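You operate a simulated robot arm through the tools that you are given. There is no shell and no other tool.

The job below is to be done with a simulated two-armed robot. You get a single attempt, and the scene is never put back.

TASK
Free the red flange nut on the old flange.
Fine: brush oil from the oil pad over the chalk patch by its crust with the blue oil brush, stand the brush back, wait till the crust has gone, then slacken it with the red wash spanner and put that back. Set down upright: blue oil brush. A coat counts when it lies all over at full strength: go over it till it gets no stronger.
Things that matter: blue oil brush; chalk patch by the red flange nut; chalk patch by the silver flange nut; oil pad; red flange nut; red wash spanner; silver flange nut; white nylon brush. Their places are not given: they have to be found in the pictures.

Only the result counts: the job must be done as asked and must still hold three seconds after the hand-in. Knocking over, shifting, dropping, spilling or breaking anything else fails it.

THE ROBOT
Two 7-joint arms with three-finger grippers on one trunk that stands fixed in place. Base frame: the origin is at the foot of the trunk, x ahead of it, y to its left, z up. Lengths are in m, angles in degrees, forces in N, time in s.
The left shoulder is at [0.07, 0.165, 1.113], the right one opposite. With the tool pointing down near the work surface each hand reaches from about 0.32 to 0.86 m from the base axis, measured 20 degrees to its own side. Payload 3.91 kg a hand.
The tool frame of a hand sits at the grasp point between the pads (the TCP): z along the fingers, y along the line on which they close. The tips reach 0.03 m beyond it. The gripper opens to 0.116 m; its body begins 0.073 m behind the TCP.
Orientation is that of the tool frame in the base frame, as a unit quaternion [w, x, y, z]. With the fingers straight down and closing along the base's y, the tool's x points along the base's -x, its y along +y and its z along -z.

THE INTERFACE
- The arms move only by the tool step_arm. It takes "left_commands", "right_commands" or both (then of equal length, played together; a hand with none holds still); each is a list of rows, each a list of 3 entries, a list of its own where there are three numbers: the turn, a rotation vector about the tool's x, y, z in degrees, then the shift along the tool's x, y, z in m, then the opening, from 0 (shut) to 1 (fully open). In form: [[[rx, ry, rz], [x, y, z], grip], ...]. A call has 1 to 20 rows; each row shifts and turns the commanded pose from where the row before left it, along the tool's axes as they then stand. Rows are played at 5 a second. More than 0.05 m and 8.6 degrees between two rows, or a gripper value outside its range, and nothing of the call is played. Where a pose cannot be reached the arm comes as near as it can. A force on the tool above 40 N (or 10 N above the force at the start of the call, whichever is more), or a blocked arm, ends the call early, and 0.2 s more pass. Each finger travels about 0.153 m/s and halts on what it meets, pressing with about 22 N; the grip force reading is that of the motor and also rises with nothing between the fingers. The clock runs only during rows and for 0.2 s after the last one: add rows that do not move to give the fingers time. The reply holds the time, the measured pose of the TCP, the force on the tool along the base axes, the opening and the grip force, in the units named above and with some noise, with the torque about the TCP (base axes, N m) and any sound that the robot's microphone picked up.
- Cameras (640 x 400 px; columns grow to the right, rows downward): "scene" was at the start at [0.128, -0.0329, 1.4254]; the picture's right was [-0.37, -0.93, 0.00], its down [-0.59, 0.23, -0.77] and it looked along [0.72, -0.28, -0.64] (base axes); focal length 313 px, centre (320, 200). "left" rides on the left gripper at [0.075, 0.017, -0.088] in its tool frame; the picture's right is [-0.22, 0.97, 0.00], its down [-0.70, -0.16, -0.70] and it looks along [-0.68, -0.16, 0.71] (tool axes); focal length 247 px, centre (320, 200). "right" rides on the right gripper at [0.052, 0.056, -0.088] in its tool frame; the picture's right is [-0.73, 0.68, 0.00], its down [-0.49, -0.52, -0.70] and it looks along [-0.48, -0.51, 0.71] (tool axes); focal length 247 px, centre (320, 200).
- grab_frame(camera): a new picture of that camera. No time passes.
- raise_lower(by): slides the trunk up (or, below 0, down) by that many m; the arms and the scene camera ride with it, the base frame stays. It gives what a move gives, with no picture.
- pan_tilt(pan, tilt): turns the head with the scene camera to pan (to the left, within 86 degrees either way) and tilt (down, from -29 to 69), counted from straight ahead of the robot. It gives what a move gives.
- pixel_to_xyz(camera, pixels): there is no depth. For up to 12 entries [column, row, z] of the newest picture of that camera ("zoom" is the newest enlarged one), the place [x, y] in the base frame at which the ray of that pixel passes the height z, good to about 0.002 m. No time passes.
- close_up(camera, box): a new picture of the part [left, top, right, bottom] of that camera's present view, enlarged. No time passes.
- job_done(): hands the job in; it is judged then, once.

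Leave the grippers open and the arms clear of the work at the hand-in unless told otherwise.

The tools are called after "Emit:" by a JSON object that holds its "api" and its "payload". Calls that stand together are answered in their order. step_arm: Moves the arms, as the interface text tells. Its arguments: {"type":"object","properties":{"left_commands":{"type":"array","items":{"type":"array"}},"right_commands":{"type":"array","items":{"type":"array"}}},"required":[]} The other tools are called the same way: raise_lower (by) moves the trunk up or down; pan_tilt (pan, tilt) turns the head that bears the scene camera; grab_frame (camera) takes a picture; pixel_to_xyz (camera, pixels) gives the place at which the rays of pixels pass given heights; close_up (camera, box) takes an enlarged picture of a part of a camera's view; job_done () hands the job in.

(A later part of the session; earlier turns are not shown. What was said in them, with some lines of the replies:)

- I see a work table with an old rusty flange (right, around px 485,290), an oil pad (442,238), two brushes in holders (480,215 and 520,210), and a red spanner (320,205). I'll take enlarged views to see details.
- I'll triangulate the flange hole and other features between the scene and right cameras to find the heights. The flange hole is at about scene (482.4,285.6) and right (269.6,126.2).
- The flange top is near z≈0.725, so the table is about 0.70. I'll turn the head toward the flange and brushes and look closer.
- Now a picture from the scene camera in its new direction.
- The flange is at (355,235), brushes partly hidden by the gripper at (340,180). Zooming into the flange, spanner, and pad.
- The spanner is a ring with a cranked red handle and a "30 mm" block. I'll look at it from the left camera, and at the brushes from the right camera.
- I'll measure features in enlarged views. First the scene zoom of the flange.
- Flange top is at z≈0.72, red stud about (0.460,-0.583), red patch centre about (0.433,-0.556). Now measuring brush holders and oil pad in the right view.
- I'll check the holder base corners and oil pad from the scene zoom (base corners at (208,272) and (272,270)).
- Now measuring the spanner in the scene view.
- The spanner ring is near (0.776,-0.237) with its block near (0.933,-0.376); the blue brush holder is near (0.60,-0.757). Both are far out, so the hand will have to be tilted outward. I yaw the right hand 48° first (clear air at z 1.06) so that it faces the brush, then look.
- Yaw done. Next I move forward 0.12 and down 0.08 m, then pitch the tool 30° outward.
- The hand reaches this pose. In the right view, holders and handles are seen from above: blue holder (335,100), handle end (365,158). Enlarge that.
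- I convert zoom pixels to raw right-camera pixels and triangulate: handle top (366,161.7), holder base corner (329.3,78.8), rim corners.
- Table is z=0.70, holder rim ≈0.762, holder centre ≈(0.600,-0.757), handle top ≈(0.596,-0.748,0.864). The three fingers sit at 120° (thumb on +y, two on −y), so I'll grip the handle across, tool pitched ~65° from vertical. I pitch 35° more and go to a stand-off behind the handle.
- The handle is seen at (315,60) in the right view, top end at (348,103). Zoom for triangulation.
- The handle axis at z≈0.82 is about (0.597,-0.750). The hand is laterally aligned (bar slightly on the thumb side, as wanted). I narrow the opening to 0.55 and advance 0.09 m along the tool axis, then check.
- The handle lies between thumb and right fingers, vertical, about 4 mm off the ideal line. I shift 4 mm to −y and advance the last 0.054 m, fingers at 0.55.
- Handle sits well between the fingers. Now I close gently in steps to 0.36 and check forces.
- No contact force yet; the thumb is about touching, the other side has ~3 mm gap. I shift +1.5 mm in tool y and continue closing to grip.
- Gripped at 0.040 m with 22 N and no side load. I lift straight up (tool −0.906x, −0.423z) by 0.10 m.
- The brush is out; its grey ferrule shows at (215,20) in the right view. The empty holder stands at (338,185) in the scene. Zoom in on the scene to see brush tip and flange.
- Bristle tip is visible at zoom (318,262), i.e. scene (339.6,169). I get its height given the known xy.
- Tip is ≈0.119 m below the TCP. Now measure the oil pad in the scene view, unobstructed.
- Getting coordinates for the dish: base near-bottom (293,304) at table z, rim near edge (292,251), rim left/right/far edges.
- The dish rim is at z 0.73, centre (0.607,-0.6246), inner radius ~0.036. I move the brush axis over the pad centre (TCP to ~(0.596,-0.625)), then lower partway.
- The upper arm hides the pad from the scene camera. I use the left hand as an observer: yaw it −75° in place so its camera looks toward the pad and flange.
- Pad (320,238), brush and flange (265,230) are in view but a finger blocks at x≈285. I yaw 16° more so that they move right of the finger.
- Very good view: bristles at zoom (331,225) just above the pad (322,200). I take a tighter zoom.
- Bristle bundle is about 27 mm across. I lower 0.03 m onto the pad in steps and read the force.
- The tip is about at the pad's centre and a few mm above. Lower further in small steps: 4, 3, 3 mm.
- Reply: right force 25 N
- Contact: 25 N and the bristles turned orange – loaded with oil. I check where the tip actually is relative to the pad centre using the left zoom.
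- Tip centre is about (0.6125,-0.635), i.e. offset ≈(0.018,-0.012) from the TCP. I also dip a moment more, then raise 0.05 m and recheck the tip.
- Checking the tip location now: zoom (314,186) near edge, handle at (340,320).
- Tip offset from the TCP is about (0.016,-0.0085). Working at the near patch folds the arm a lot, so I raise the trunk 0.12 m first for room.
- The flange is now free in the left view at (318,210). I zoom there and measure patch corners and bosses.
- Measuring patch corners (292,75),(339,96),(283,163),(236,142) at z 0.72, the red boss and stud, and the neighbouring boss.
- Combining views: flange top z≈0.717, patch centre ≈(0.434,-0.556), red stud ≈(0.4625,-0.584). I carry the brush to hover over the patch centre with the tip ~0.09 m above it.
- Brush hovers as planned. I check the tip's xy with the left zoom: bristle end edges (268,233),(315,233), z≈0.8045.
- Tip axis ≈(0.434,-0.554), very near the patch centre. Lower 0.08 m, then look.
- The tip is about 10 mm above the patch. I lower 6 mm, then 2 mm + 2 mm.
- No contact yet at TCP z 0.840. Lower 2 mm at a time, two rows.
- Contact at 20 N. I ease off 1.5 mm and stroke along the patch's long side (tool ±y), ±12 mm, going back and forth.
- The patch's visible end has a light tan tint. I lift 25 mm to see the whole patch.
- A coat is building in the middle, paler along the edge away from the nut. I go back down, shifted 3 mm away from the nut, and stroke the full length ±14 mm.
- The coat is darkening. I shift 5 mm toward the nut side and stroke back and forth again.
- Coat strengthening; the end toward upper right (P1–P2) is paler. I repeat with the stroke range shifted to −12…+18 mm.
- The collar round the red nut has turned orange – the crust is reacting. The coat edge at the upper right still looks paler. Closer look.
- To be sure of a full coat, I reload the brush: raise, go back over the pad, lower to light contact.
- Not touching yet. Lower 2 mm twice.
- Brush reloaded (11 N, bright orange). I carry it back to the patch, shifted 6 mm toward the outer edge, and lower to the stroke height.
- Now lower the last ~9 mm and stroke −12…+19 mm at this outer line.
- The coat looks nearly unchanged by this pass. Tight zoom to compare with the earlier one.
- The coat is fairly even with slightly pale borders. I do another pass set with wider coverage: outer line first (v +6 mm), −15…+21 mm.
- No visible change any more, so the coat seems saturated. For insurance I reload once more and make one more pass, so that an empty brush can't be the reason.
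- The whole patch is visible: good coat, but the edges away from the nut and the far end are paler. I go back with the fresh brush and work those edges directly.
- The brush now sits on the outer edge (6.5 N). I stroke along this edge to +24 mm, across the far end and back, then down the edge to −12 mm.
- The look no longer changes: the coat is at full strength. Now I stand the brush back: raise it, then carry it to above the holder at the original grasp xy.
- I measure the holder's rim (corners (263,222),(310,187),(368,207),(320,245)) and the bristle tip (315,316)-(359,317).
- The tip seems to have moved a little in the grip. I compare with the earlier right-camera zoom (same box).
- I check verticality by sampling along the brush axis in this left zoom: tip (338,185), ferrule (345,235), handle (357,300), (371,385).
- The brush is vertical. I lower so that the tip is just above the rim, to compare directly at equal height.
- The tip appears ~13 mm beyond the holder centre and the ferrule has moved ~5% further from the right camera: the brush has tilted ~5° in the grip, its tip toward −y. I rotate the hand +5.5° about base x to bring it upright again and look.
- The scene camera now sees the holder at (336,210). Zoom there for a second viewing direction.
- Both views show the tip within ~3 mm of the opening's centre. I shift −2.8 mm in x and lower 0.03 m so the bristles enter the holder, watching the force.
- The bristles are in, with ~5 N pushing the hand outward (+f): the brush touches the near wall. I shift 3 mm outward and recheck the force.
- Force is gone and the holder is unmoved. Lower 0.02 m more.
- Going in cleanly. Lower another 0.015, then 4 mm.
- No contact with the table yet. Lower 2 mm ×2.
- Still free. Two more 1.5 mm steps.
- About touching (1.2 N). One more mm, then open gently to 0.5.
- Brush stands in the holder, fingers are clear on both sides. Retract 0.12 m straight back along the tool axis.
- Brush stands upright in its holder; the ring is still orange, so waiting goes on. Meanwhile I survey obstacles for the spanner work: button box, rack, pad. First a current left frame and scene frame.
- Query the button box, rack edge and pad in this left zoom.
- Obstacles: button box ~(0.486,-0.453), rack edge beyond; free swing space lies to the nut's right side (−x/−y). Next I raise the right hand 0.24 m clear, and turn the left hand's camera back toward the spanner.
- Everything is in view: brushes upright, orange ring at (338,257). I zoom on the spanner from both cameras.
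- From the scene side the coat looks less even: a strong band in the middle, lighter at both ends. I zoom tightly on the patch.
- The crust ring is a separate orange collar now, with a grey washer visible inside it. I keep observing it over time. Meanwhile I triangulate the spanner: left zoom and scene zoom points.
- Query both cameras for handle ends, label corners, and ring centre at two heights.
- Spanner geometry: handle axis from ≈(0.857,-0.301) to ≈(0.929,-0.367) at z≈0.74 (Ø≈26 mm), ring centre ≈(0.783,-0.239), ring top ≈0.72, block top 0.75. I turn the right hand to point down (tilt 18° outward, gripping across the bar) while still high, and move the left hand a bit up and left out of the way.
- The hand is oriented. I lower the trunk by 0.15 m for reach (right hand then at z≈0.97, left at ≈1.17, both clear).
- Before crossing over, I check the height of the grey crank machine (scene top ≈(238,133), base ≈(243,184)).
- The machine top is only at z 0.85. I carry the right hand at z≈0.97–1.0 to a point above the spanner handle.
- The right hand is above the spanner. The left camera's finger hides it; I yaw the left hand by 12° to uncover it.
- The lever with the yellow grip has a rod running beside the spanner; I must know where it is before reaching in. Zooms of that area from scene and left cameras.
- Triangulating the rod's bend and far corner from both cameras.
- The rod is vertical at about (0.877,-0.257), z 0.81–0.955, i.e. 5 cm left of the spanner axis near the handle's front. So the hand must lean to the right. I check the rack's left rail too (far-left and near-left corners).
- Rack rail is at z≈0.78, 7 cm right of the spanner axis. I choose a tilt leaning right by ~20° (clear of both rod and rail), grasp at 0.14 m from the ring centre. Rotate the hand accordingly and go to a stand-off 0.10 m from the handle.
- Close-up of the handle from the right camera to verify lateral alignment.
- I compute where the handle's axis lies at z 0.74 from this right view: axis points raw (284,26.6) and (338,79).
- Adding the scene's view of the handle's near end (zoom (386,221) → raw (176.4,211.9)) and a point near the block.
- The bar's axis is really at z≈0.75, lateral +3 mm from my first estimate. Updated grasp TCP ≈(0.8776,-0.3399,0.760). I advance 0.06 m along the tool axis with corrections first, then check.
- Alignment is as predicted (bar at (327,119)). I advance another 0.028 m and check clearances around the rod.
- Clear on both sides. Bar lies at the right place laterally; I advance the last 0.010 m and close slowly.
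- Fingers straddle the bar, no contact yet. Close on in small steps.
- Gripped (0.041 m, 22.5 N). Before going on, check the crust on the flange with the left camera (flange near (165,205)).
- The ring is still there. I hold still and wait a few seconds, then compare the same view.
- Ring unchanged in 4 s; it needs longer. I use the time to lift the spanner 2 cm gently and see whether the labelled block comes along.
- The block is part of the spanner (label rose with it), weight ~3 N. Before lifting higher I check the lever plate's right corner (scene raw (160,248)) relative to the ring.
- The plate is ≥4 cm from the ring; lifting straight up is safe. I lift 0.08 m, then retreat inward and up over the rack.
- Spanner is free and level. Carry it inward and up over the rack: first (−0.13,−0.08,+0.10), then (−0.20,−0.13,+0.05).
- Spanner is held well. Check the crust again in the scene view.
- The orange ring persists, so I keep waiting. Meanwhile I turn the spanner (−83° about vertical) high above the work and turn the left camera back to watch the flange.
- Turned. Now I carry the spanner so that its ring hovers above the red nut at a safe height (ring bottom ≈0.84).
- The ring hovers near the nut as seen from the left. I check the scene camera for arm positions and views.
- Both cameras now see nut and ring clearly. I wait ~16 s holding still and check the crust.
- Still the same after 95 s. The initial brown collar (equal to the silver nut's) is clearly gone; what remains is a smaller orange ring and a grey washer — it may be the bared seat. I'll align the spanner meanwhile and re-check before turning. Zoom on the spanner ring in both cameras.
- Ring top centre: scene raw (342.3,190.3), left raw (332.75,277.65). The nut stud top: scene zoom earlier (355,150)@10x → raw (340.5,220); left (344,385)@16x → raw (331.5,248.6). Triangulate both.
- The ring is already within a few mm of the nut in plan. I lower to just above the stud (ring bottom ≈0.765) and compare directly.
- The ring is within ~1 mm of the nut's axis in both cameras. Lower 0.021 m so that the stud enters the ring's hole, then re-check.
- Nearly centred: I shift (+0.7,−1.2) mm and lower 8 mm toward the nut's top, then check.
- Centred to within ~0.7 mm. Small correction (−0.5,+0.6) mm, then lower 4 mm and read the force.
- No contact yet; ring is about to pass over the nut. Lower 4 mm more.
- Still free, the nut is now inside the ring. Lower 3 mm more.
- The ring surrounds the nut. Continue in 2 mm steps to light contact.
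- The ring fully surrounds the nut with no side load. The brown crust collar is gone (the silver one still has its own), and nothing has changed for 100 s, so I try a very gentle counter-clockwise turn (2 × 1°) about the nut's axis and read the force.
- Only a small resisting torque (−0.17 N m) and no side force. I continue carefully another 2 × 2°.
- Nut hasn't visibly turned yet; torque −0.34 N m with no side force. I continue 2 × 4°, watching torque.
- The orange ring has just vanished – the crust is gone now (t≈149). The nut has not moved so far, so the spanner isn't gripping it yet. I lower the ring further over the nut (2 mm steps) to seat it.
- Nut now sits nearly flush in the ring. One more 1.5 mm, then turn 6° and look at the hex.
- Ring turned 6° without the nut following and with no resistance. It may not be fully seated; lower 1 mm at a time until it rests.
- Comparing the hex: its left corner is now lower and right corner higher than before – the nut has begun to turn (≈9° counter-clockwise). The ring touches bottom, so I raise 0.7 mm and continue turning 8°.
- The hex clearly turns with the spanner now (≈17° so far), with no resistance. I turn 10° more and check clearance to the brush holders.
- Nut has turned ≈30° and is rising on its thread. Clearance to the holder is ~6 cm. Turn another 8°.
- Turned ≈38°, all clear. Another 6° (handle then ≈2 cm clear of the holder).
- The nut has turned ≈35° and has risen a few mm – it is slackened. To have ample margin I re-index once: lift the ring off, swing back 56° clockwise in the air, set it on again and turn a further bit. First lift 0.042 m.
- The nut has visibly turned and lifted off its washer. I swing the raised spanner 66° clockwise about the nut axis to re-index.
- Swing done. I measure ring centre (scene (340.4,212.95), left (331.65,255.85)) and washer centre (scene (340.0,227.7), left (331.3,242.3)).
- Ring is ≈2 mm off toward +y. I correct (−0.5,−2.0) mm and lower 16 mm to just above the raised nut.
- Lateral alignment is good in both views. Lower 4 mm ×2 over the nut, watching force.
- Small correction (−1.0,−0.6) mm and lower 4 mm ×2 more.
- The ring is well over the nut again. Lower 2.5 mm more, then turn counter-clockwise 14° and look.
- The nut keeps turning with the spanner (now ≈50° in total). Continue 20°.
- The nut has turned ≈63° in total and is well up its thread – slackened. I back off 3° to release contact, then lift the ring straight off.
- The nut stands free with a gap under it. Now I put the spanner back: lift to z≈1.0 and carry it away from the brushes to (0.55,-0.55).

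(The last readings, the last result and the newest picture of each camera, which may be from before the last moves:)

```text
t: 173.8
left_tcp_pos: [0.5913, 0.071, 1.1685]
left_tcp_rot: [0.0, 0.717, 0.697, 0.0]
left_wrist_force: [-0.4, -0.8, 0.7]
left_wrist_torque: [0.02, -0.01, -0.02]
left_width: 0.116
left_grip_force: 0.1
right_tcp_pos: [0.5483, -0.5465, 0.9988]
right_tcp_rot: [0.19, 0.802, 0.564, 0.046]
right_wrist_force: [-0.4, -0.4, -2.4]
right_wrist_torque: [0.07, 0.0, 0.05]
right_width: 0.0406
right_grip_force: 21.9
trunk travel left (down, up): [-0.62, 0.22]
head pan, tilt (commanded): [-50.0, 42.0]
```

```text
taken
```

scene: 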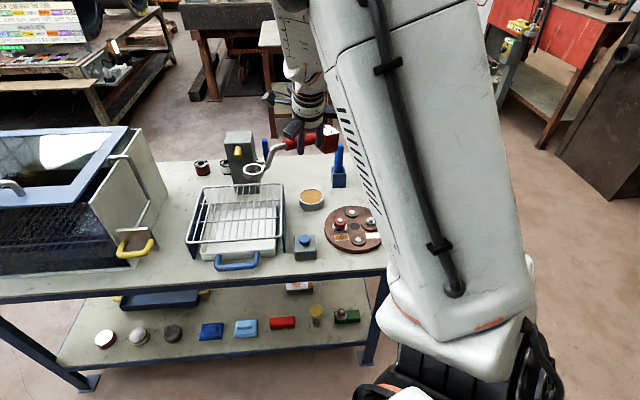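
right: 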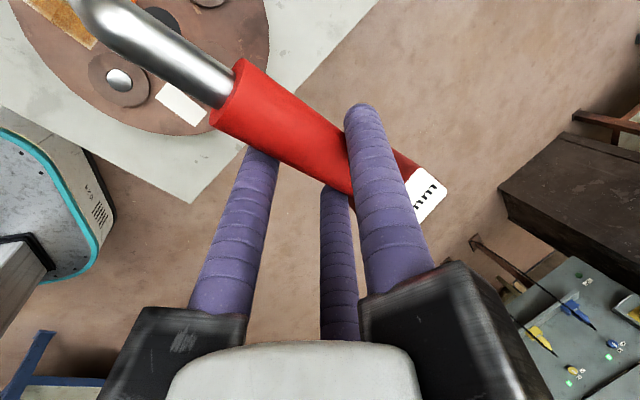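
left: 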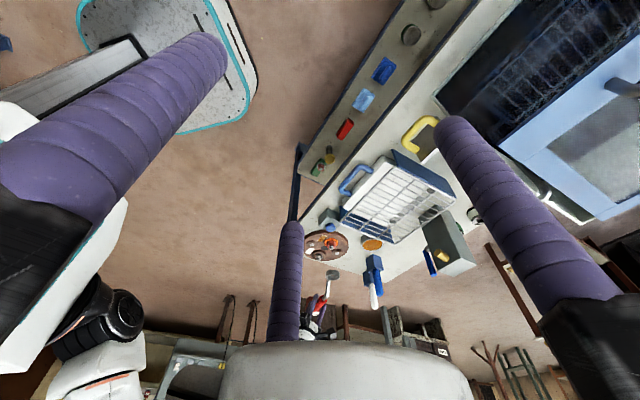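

Now rotate the spanner back to its original heading (+65.8° about vertical) and turn the left camera back toward the spanner's place.

Emit:
{"api": "step_arm", "payload": {"right_commands": [[[-1.156, 2.92, -7.596], [0, 0, 0], 0.2], [[-1.156, 2.92, -7.596], [0, 0, 0], 0.2], [[-1.156, 2.92, -7.596], [0, 0, 0], 0.2], [[-1.156, 2.92, -7.596], [0, 0, 0], 0.2], [[-1.156, 2.92, -7.596], [0, 0, 0], 0.2], [[-1.156, 2.92, -7.596], [0, 0, 0], 0.2], [[-1.156, 2.92, -7.596], [0, 0, 0], 0.2], [[-1.156, 2.92, -7.596], [0, 0, 0], 0.2], [[0, 0, 0], [0, 0, 0], 0.2]], "left_commands": [[[0, 0, -7.7], [0, 0, 0], 1], [[0, 0, -7.7], [0, 0, 0], 1], [[0, 0, -7.7], [0, 0, 0], 1], [[0, 0, -7.7], [0, 0, 0], 1], [[0, 0, -7.7], [0, 0, 0], 1], [[0, 0, -7.7], [0, 0, 0], 1], [[0, 0, 0], [0, 0, 0], 1], [[0, 0, 0], [0, 0, 0], 1], [[0, 0, 0], [0, 0, 0], 1]]}}

Emit:
{"api": "grab_frame", "payload": {"camera": "scene"}}

Emit:
{"api": "grab_frame", "payload": {"camera": "right"}}

```text
t: 175.8
left_tcp_pos: [0.5926, 0.0729, 1.1673]
left_tcp_rot: [0.0, 0.386, 0.922, 0.0]
left_wrist_force: [-0.2, 0.3, 0.4]
left_wrist_torque: [-0.01, -0.01, 0.01]
left_width: 0.116
left_grip_force: 0.1
right_tcp_pos: [0.5489, -0.5492, 0.9989]
right_tcp_rot: [0.135, 0.367, 0.909, 0.141]
right_wrist_force: [0.7, 0.7, -3.3]
right_wrist_torque: [0.03, 0.06, -0.01]
right_width: 0.0406
right_grip_force: 21.9
trunk travel left (down, up): [-0.62, 0.22]
head pan, tilt (commanded): [-50.0, 42.0]
```

```text
taken
```

scene: 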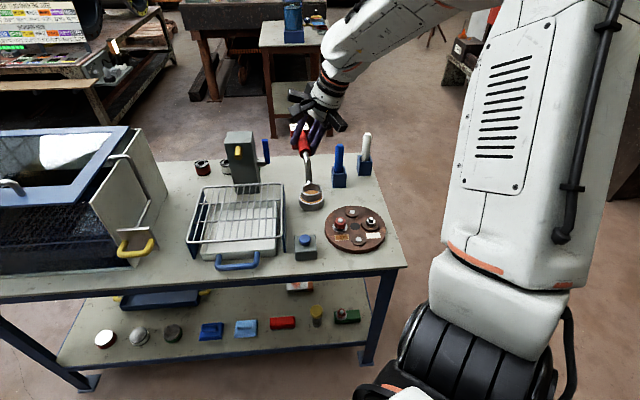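

```text
taken
```

right: 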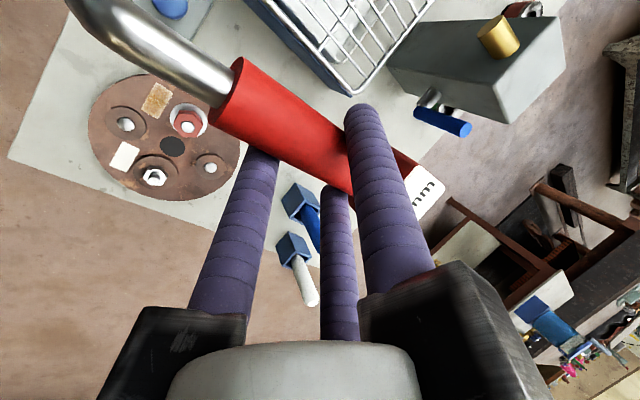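

Orientation equals the pickup one. I retrace the path: over the rack toward the spanner's place.

Emit:
{"api": "step_arm", "payload": {"right_commands": [[[0, 0, 0], [-0.0066, 0.033, 0.0227], 0.2], [[0, 0, 0], [-0.0066, 0.033, 0.0227], 0.2], [[0, 0, 0], [-0.0066, 0.033, 0.0227], 0.2], [[0, 0, 0], [-0.0066, 0.033, 0.0227], 0.2], [[0, 0, 0], [-0.0066, 0.033, 0.0227], 0.2], [[0, 0, 0], [-0.0066, 0.033, 0.0227], 0.2], [[0, 0, 0], [-0.0045, 0.0211, 0.0285], 0.2], [[0, 0, 0], [-0.0045, 0.0211, 0.0285], 0.2], [[0, 0, 0], [-0.0045, 0.0211, 0.0285], 0.2], [[0, 0, 0], [-0.0045, 0.0211, 0.0285], 0.2], [[0, 0, 0], [-0.0045, 0.0211, 0.0285], 0.2], [[0, 0, 0], [0, 0, 0], 0.2]]}}

Emit:
{"api": "close_up", "payload": {"camera": "scene", "box": [110, 130, 230, 260]}}

Emit:
{"api": "grab_frame", "payload": {"camera": "right"}}

Emit:
{"api": "close_up", "payload": {"camera": "left", "box": [300, 170, 370, 270]}}

```text
t: 178.4
left_tcp_pos: [0.5927, 0.0718, 1.1674]
left_tcp_rot: [0.0, 0.387, 0.922, 0.0]
left_wrist_force: [-1.1, 0.2, -0.1]
left_wrist_torque: [0.02, 0.02, 0.01]
left_width: 0.1158
left_grip_force: 0.1
right_tcp_pos: [0.8807, -0.3362, 0.8597]
right_tcp_rot: [0.135, 0.368, 0.909, 0.142]
right_wrist_force: [-0.3, 0.7, -2.0]
right_wrist_torque: [-0.02, 0.05, 0.02]
right_width: 0.0408
right_grip_force: 22.0
trunk travel left (down, up): [-0.62, 0.22]
head pan, tilt (commanded): [-50.0, 42.0]
```

```text
3.08 times, centred on (170, 195) of scene
```

zoom: 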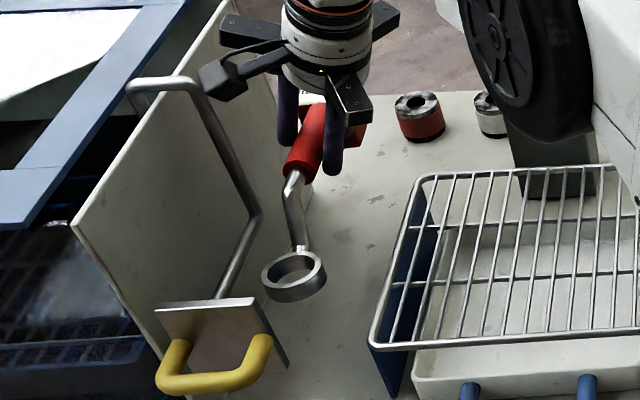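

```text
taken
```

right: 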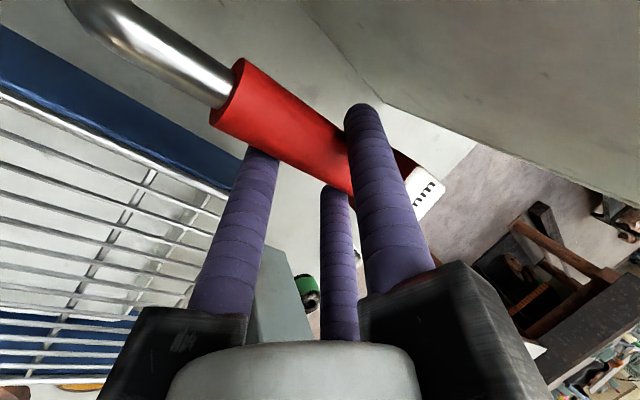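

```text
4.00 times, centred on (335, 220) of left
```

zoom: 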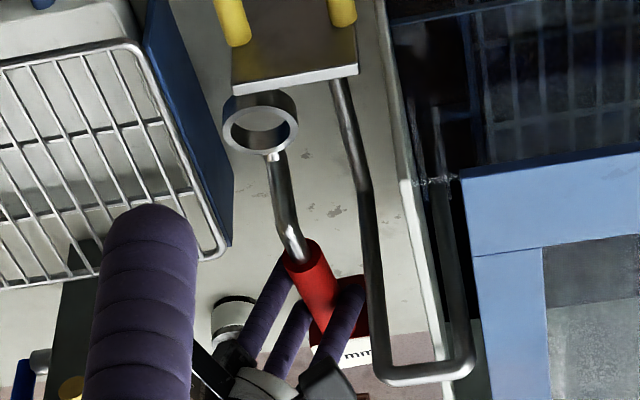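

Position matches the pickup within ~3 mm. I correct −3 mm in y and lower 0.09 m.

Emit:
{"api": "step_arm", "payload": {"right_commands": [[[0, 0, 0], [-0.0021, -0.0021, -0.0005], 0.2], [[0, 0, 0], [0.0027, -0.0068, 0.0175], 0.2], [[0, 0, 0], [0.0027, -0.0068, 0.0175], 0.2], [[0, 0, 0], [0.0027, -0.0068, 0.0175], 0.2], [[0, 0, 0], [0.0027, -0.0068, 0.0175], 0.2], [[0, 0, 0], [0.0016, -0.0041, 0.0106], 0.2], [[0, 0, 0], [0, 0, 0], 0.2]]}}

Emit:
{"api": "close_up", "payload": {"camera": "scene", "box": [110, 150, 210, 260]}}

Emit:
{"api": "close_up", "payload": {"camera": "left", "box": [310, 180, 370, 250]}}

```text
t: 180.0
left_tcp_pos: [0.593, 0.0725, 1.1678]
left_tcp_rot: [0.0, 0.388, 0.922, 0.001]
left_wrist_force: [0.3, 0.3, -0.3]
left_wrist_torque: [0.0, 0.02, -0.02]
left_width: 0.1162
left_grip_force: 0.0
right_tcp_pos: [0.8806, -0.3428, 0.7697]
right_tcp_rot: [0.135, 0.368, 0.909, 0.141]
right_wrist_force: [-0.5, -0.7, -2.7]
right_wrist_torque: [0.0, 0.06, -0.05]
right_width: 0.0405
right_grip_force: 22.2
trunk travel left (down, up): [-0.62, 0.22]
head pan, tilt (commanded): [-50.0, 42.0]
```

```text
3.64 times, centred on (160, 205) of scene
```

zoom: 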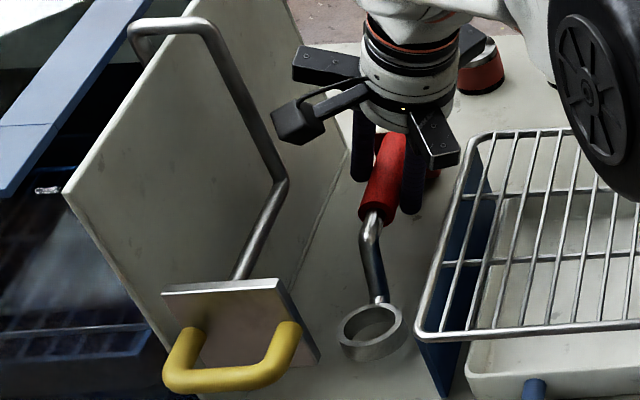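

```text
5.71 times, centred on (340, 215) of left
```

zoom: 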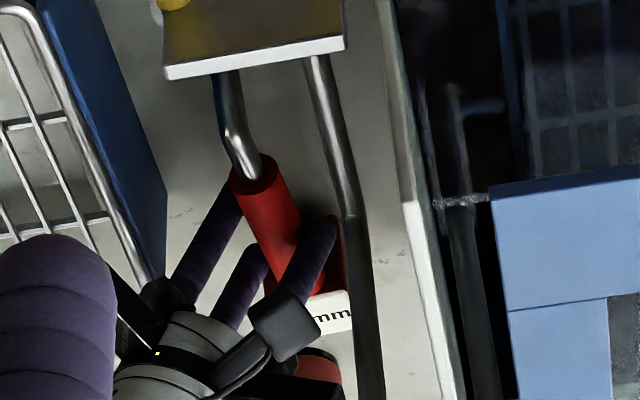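

About 9 mm above rest. Lower 4, 3 mm and read force.

Emit:
{"api": "step_arm", "payload": {"right_commands": [[[0, 0, 0], [0.0006, -0.0014, 0.0037], 0.2], [[0, 0, 0], [0.0004, -0.0011, 0.0028], 0.2], [[0, 0, 0], [0, 0, 0], 0.2]]}}

Emit:
{"api": "step_arm", "payload": {"right_commands": [[[0, 0, 0], [0.00021, -0.00053, 0.00138], 0.2], [[0, 0, 0], [0, 0, 0], 0.2]]}}

```text
t: 180.8
left_tcp_pos: [0.5933, 0.0717, 1.168]
left_tcp_rot: [0.0, 0.386, 0.922, 0.0]
left_wrist_force: [0.1, 1.1, 0.1]
left_wrist_torque: [0.0, 0.02, 0.02]
left_width: 0.1161
left_grip_force: 0.2
right_tcp_pos: [0.8815, -0.3424, 0.7624]
right_tcp_rot: [0.135, 0.368, 0.909, 0.142]
right_wrist_force: [-0.2, 0.0, -2.3]
right_wrist_torque: [0.03, 0.09, 0.02]
right_width: 0.0407
right_grip_force: 21.8
trunk travel left (down, up): [-0.62, 0.22]
head pan, tilt (commanded): [-50.0, 42.0]
```

```text
t: 181.4
left_tcp_pos: [0.5937, 0.0724, 1.1673]
left_tcp_rot: [0.0, 0.387, 0.922, 0.001]
left_wrist_force: [0.4, -0.6, -0.2]
left_wrist_torque: [-0.02, 0.01, -0.01]
left_width: 0.1161
left_grip_force: 0.0
right_tcp_pos: [0.8823, -0.3415, 0.762]
right_tcp_rot: [0.136, 0.368, 0.909, 0.141]
right_wrist_force: [-0.2, -0.9, -2.2]
right_wrist_torque: [-0.04, -0.08, -0.06]
right_width: 0.0404
right_grip_force: 21.7
trunk travel left (down, up): [-0.62, 0.22]
head pan, tilt (commanded): [-50.0, 42.0]
```

Still hanging (−2.2 N). Two further 1 mm steps.

Emit:
{"api": "step_arm", "payload": {"right_commands": [[[0, 0, 0], [0.00014, -0.00036, 0.00092], 0.2], [[0, 0, 0], [0, 0, 0], 0.2]]}}

Emit:
{"api": "step_arm", "payload": {"right_commands": [[[0, 0, 0], [0.00014, -0.00036, 0.00092], 0.2], [[0, 0, 0], [0, 0, 0], 0.2]]}}

Emit:
{"api": "close_up", "payload": {"camera": "scene", "box": [150, 200, 190, 250]}}

Emit:
{"api": "close_up", "payload": {"camera": "left", "box": [310, 180, 370, 250]}}

```text
t: 182.0
left_tcp_pos: [0.5937, 0.0721, 1.1683]
left_tcp_rot: [0.0, 0.387, 0.922, -0.001]
left_wrist_force: [-0.4, -0.8, 0.7]
left_wrist_torque: [-0.02, 0.03, 0.02]
left_width: 0.1161
left_grip_force: 0.1
right_tcp_pos: [0.8807, -0.3417, 0.7624]
right_tcp_rot: [0.137, 0.368, 0.909, 0.141]
right_wrist_force: [0.1, -2.2, 2.3]
right_wrist_torque: [-0.22, -0.34, -0.1]
right_width: 0.0403
right_grip_force: 21.7
trunk travel left (down, up): [-0.62, 0.22]
head pan, tilt (commanded): [-50.0, 42.0]
```

```text
t: 182.6
left_tcp_pos: [0.5931, 0.073, 1.1681]
left_tcp_rot: [0.0, 0.387, 0.922, 0.001]
left_wrist_force: [0.2, 0.6, 0.0]
left_wrist_torque: [-0.02, -0.03, -0.03]
left_width: 0.1159
left_grip_force: 0.0
right_tcp_pos: [0.8811, -0.3427, 0.7611]
right_tcp_rot: [0.137, 0.367, 0.909, 0.141]
right_wrist_force: [2.0, -2.2, 3.2]
right_wrist_torque: [-0.22, -0.62, -0.03]
right_width: 0.0405
right_grip_force: 21.7
trunk travel left (down, up): [-0.62, 0.22]
head pan, tilt (commanded): [-50.0, 42.0]
```

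```text
8.00 times, centred on (170, 225) of scene
```

zoom: 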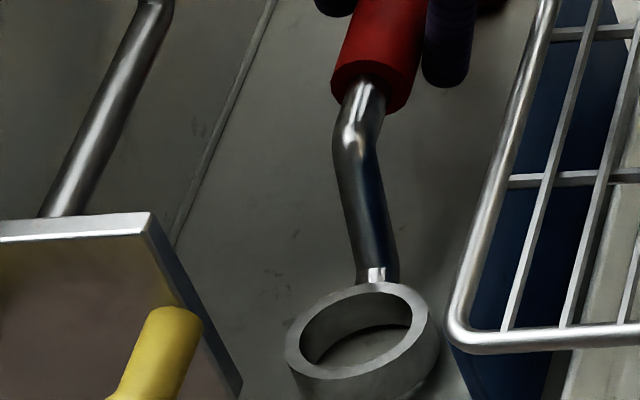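

```text
5.71 times, centred on (340, 215) of left
```

zoom: 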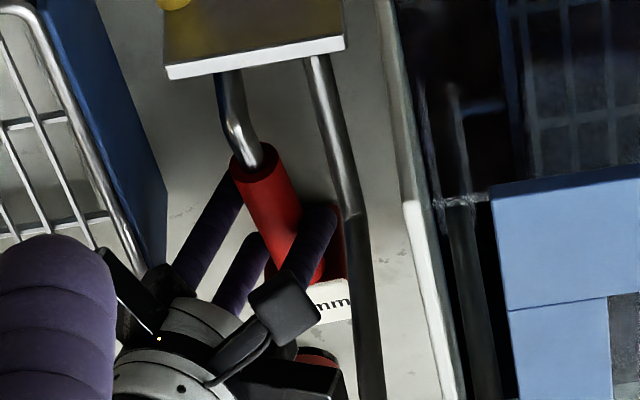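

The block end now rests on the table (+3 N). I open gently to 0.47 (as in the approach).

Emit:
{"api": "step_arm", "payload": {"right_commands": [[[0, 0, 0], [0, 0, 0], 0.36], [[0, 0, 0], [0, 0, 0], 0.39], [[0, 0, 0], [0, 0, 0], 0.43], [[0, 0, 0], [0, 0, 0], 0.47], [[0, 0, 0], [0, 0, 0], 0.47], [[0, 0, 0], [0, 0, 0], 0.47]]}}

Emit:
{"api": "grab_frame", "payload": {"camera": "right"}}

Emit:
{"api": "close_up", "payload": {"camera": "scene", "box": [110, 150, 210, 260]}}

```text
t: 184.0
left_tcp_pos: [0.5932, 0.0709, 1.1683]
left_tcp_rot: [0.0, 0.386, 0.922, -0.001]
left_wrist_force: [0.2, -0.3, -0.3]
left_wrist_torque: [0.0, -0.03, 0.02]
left_width: 0.1163
left_grip_force: 0.1
right_tcp_pos: [0.8809, -0.3425, 0.7606]
right_tcp_rot: [0.135, 0.368, 0.909, 0.141]
right_wrist_force: [-0.6, 0.0, 0.1]
right_wrist_torque: [-0.01, -0.01, 0.02]
right_width: 0.0543
right_grip_force: 0.0
trunk travel left (down, up): [-0.62, 0.22]
head pan, tilt (commanded): [-50.0, 42.0]
```

```text
taken
```

right: 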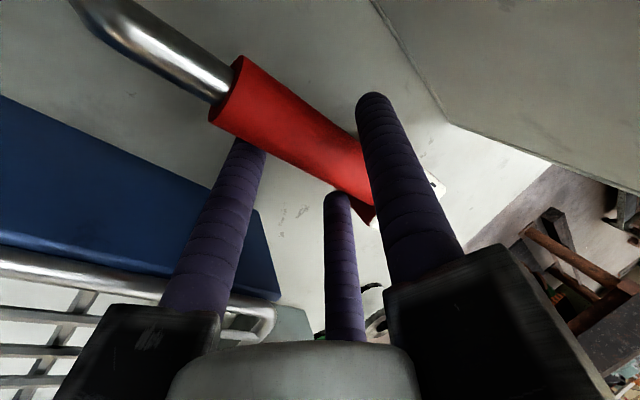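

```text
3.64 times, centred on (160, 205) of scene
```

zoom: 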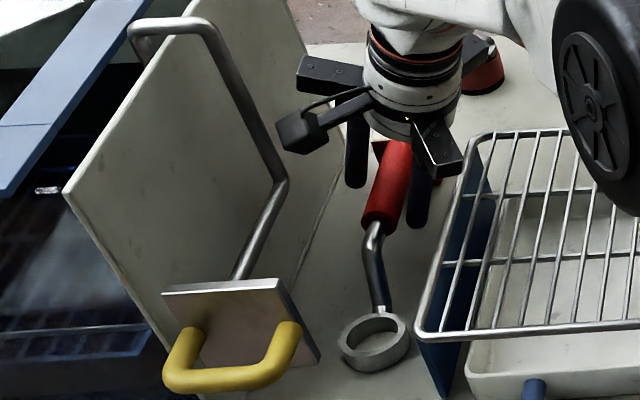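

Released, the spanner rests on the table. Retract back along the tool axis 0.12 m.

Emit:
{"api": "step_arm", "payload": {"right_commands": [[[0, 0, 0], [0, 0, -0.01], 0.47], [[0, 0, 0], [0, 0, -0.02], 0.47], [[0, 0, 0], [0, 0, -0.03], 0.47], [[0, 0, 0], [0, 0, -0.03], 0.47], [[0, 0, 0], [0, 0, -0.03], 0.47], [[0, 0, 0], [0, 0, 0], 0.47]]}}

Emit:
{"api": "close_up", "payload": {"camera": "scene", "box": [110, 150, 210, 260]}}

Emit:
{"api": "close_up", "payload": {"camera": "left", "box": [310, 180, 370, 250]}}

```text
t: 185.4
left_tcp_pos: [0.5938, 0.0724, 1.1662]
left_tcp_rot: [-0.001, 0.387, 0.922, 0.0]
left_wrist_force: [-0.7, -0.5, 0.3]
left_wrist_torque: [0.01, 0.06, 0.0]
left_width: 0.1161
left_grip_force: 0.0
right_tcp_pos: [0.8403, -0.3621, 0.8716]
right_tcp_rot: [0.134, 0.368, 0.909, 0.141]
right_wrist_force: [0.4, -0.1, 0.4]
right_wrist_torque: [0.0, 0.01, 0.0]
right_width: 0.0545
right_grip_force: 0.0
trunk travel left (down, up): [-0.62, 0.22]
head pan, tilt (commanded): [-50.0, 42.0]
```

```text
3.64 times, centred on (160, 205) of scene
```

zoom: 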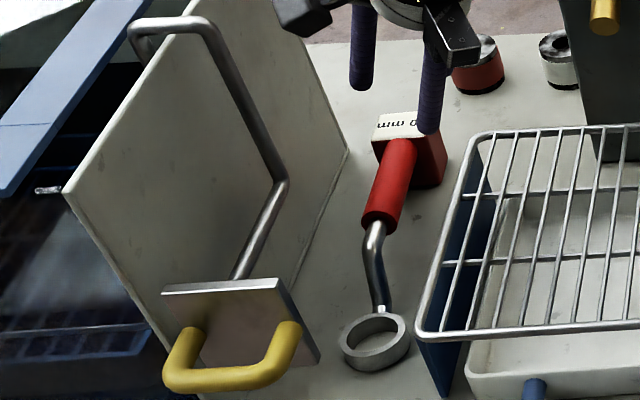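

```text
5.71 times, centred on (340, 215) of left
```

zoom: 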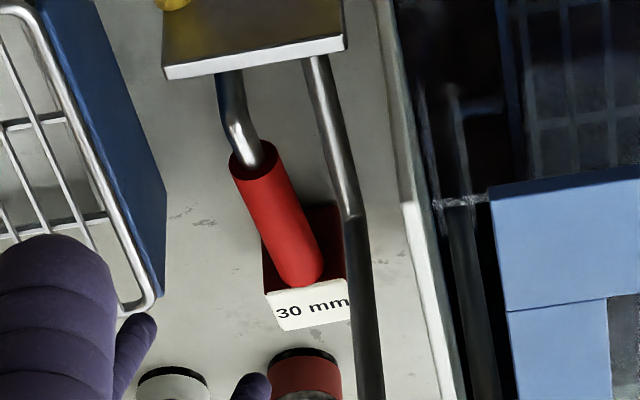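

The spanner lies at its place as before (within a few mm). Now withdraw the right arm up and inward, gripper opening.

Emit:
{"api": "step_arm", "payload": {"right_commands": [[[0, 0, 0], [0.0045, -0.0211, -0.0285], 0.47], [[0, 0, 0], [0.0045, -0.0211, -0.0285], 0.6], [[0, 0, 0], [0.0045, -0.0211, -0.0285], 0.8], [[0, 0, 0], [0.0045, -0.0211, -0.0285], 1], [[0, 0, 0], [0.0045, -0.0211, -0.0285], 1], [[0, 0, 0], [0.0066, -0.033, -0.0227], 1], [[0, 0, 0], [0.0066, -0.033, -0.0227], 1], [[0, 0, 0], [0.0066, -0.033, -0.0227], 1], [[0, 0, 0], [0.0066, -0.033, -0.0227], 1], [[0, 0, 0], [0.0066, -0.033, -0.0227], 1], [[0, 0, 0], [0.0066, -0.033, -0.0227], 1], [[0, 0, 0], [0, 0, 0], 1]]}}

Emit:
{"api": "grab_frame", "payload": {"camera": "scene"}}

Emit:
{"api": "close_up", "payload": {"camera": "scene", "box": [290, 130, 410, 260]}}

Emit:
{"api": "close_up", "payload": {"camera": "scene", "box": [110, 150, 230, 270]}}

```text
t: 188.0
left_tcp_pos: [0.5929, 0.0705, 1.1662]
left_tcp_rot: [0.0, 0.387, 0.922, 0.0]
left_wrist_force: [0.4, -0.2, -0.6]
left_wrist_torque: [0.0, 0.03, -0.03]
left_width: 0.1161
left_grip_force: 0.0
right_tcp_pos: [0.5086, -0.5727, 1.0103]
right_tcp_rot: [0.134, 0.368, 0.909, 0.141]
right_wrist_force: [0.9, -0.3, -0.4]
right_wrist_torque: [0.0, 0.03, 0.01]
right_width: 0.1159
right_grip_force: 0.0
trunk travel left (down, up): [-0.62, 0.22]
head pan, tilt (commanded): [-50.0, 42.0]
```

```text
taken
```

scene: 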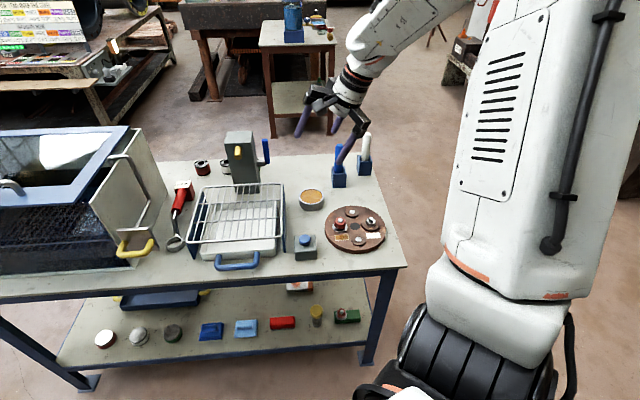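

```text
3.08 times, centred on (350, 195) of scene
```

zoom: 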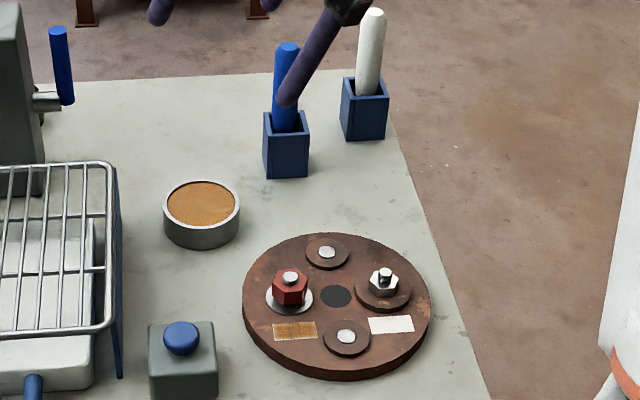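

```text
3.33 times, centred on (170, 210) of scene
```

zoom: 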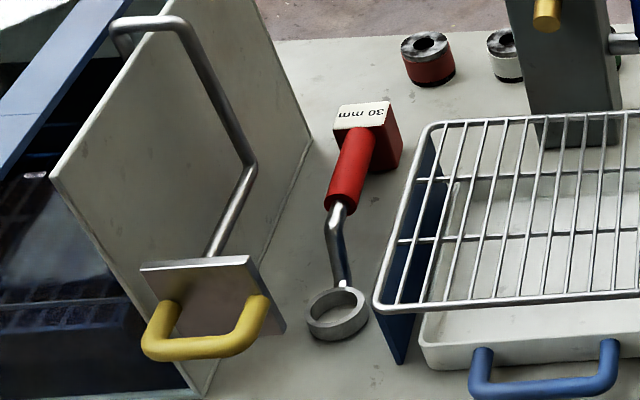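

All is in place. I compare the spanner's label corners with the original coordinates, and move the right arm back to its starting area.

Emit:
{"api": "pixel_to_xyz", "payload": {"camera": "zoom", "pixels": [[340, 105, 0.75], [391, 101, 0.75], [384, 128, 0.75], [333, 131, 0.75], [337, 312, 0.72]]}}

Emit:
{"api": "step_arm", "payload": {"right_commands": [[[0, 0, 0], [0.0406, 0.0103, -0.0158], 1], [[0, 0, 0], [0.0406, 0.0103, -0.0158], 1], [[0, 0, 0], [0.0406, 0.0103, -0.0158], 1], [[0, 0, 0], [0.0406, 0.0103, -0.0158], 1], [[0, 0, 0], [0, 0, 0], 1]]}}

Emit:
{"api": "grab_frame", "payload": {"camera": "scene"}}

Emit:
{"api": "close_up", "payload": {"camera": "scene", "box": [315, 130, 395, 260]}}

```text
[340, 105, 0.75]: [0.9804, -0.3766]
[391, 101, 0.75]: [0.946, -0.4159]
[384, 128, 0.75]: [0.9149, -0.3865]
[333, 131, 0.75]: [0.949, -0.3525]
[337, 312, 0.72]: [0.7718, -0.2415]
```

```text
t: 189.2
left_tcp_pos: [0.5942, 0.0703, 1.1671]
left_tcp_rot: [0.0, 0.387, 0.922, 0.0]
left_wrist_force: [0.1, -0.7, 0.3]
left_wrist_torque: [0.04, 0.03, 0.01]
left_width: 0.1159
left_grip_force: 0.1
right_tcp_pos: [0.3964, -0.4391, 1.057]
right_tcp_rot: [0.135, 0.367, 0.909, 0.143]
right_wrist_force: [0.1, 0.2, -0.5]
right_wrist_torque: [0.06, -0.02, 0.02]
right_width: 0.1158
right_grip_force: 0.1
trunk travel left (down, up): [-0.62, 0.22]
head pan, tilt (commanded): [-50.0, 42.0]
```

```text
taken
```

scene: 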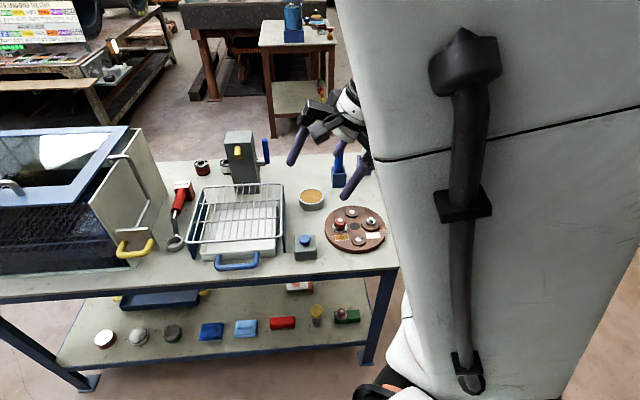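

```text
3.08 times, centred on (355, 195) of scene
```

zoom: 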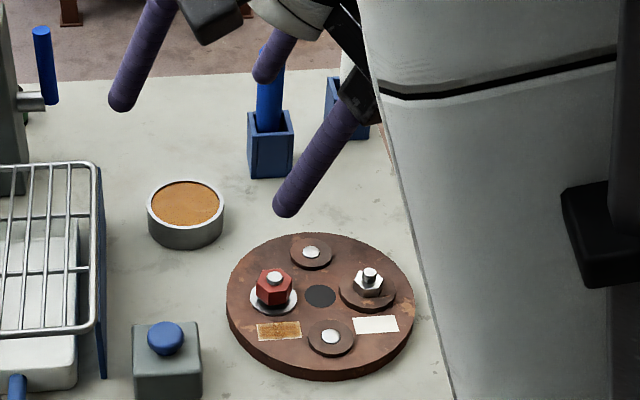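

The spanner's label corners match the original within ~3 mm, the blue brush stands upright in its holder, the crust is gone, and the red nut is turned and raised. The silver nut, its patch and the white brush are untouched, and both arms are clear with open grippers. I hand the job in.

Emit:
{"api": "job_done", "payload": {}}

```text
The job is handed in.
```

The red flange nut is free, and I have handed the job in. I don't know yet how it was judged.

- **Oil coat:** I brushed oil over the chalk patch by the red nut, reloading twice, until further passes made no visible difference. The edges of the patch stayed slightly paler to the end.
- **Brush:** The blue oil brush stands upright in its holder.
- **Crust:** It turned orange around t = 44 s and had gone by about t = 150 s.
- **Early turn:** I misread the orange ring as the bare seat. I began a gentle turn at about t = 146 s, some seconds before the crust went. The nut did not move then, and the resisting torque stayed at about 0.34 N m or less.
- **Nut:** After the crust had gone, I slackened the nut with the red spanner in two swings. It turned about 63° in total, measured from the pictures, and has risen off its washer.
- **Spanner:** It is back in its place; the label corners are within a few millimetres of where they started.

I did not touch the silver nut, its patch or the white brush. Both grippers are open and both arms are clear of the work.
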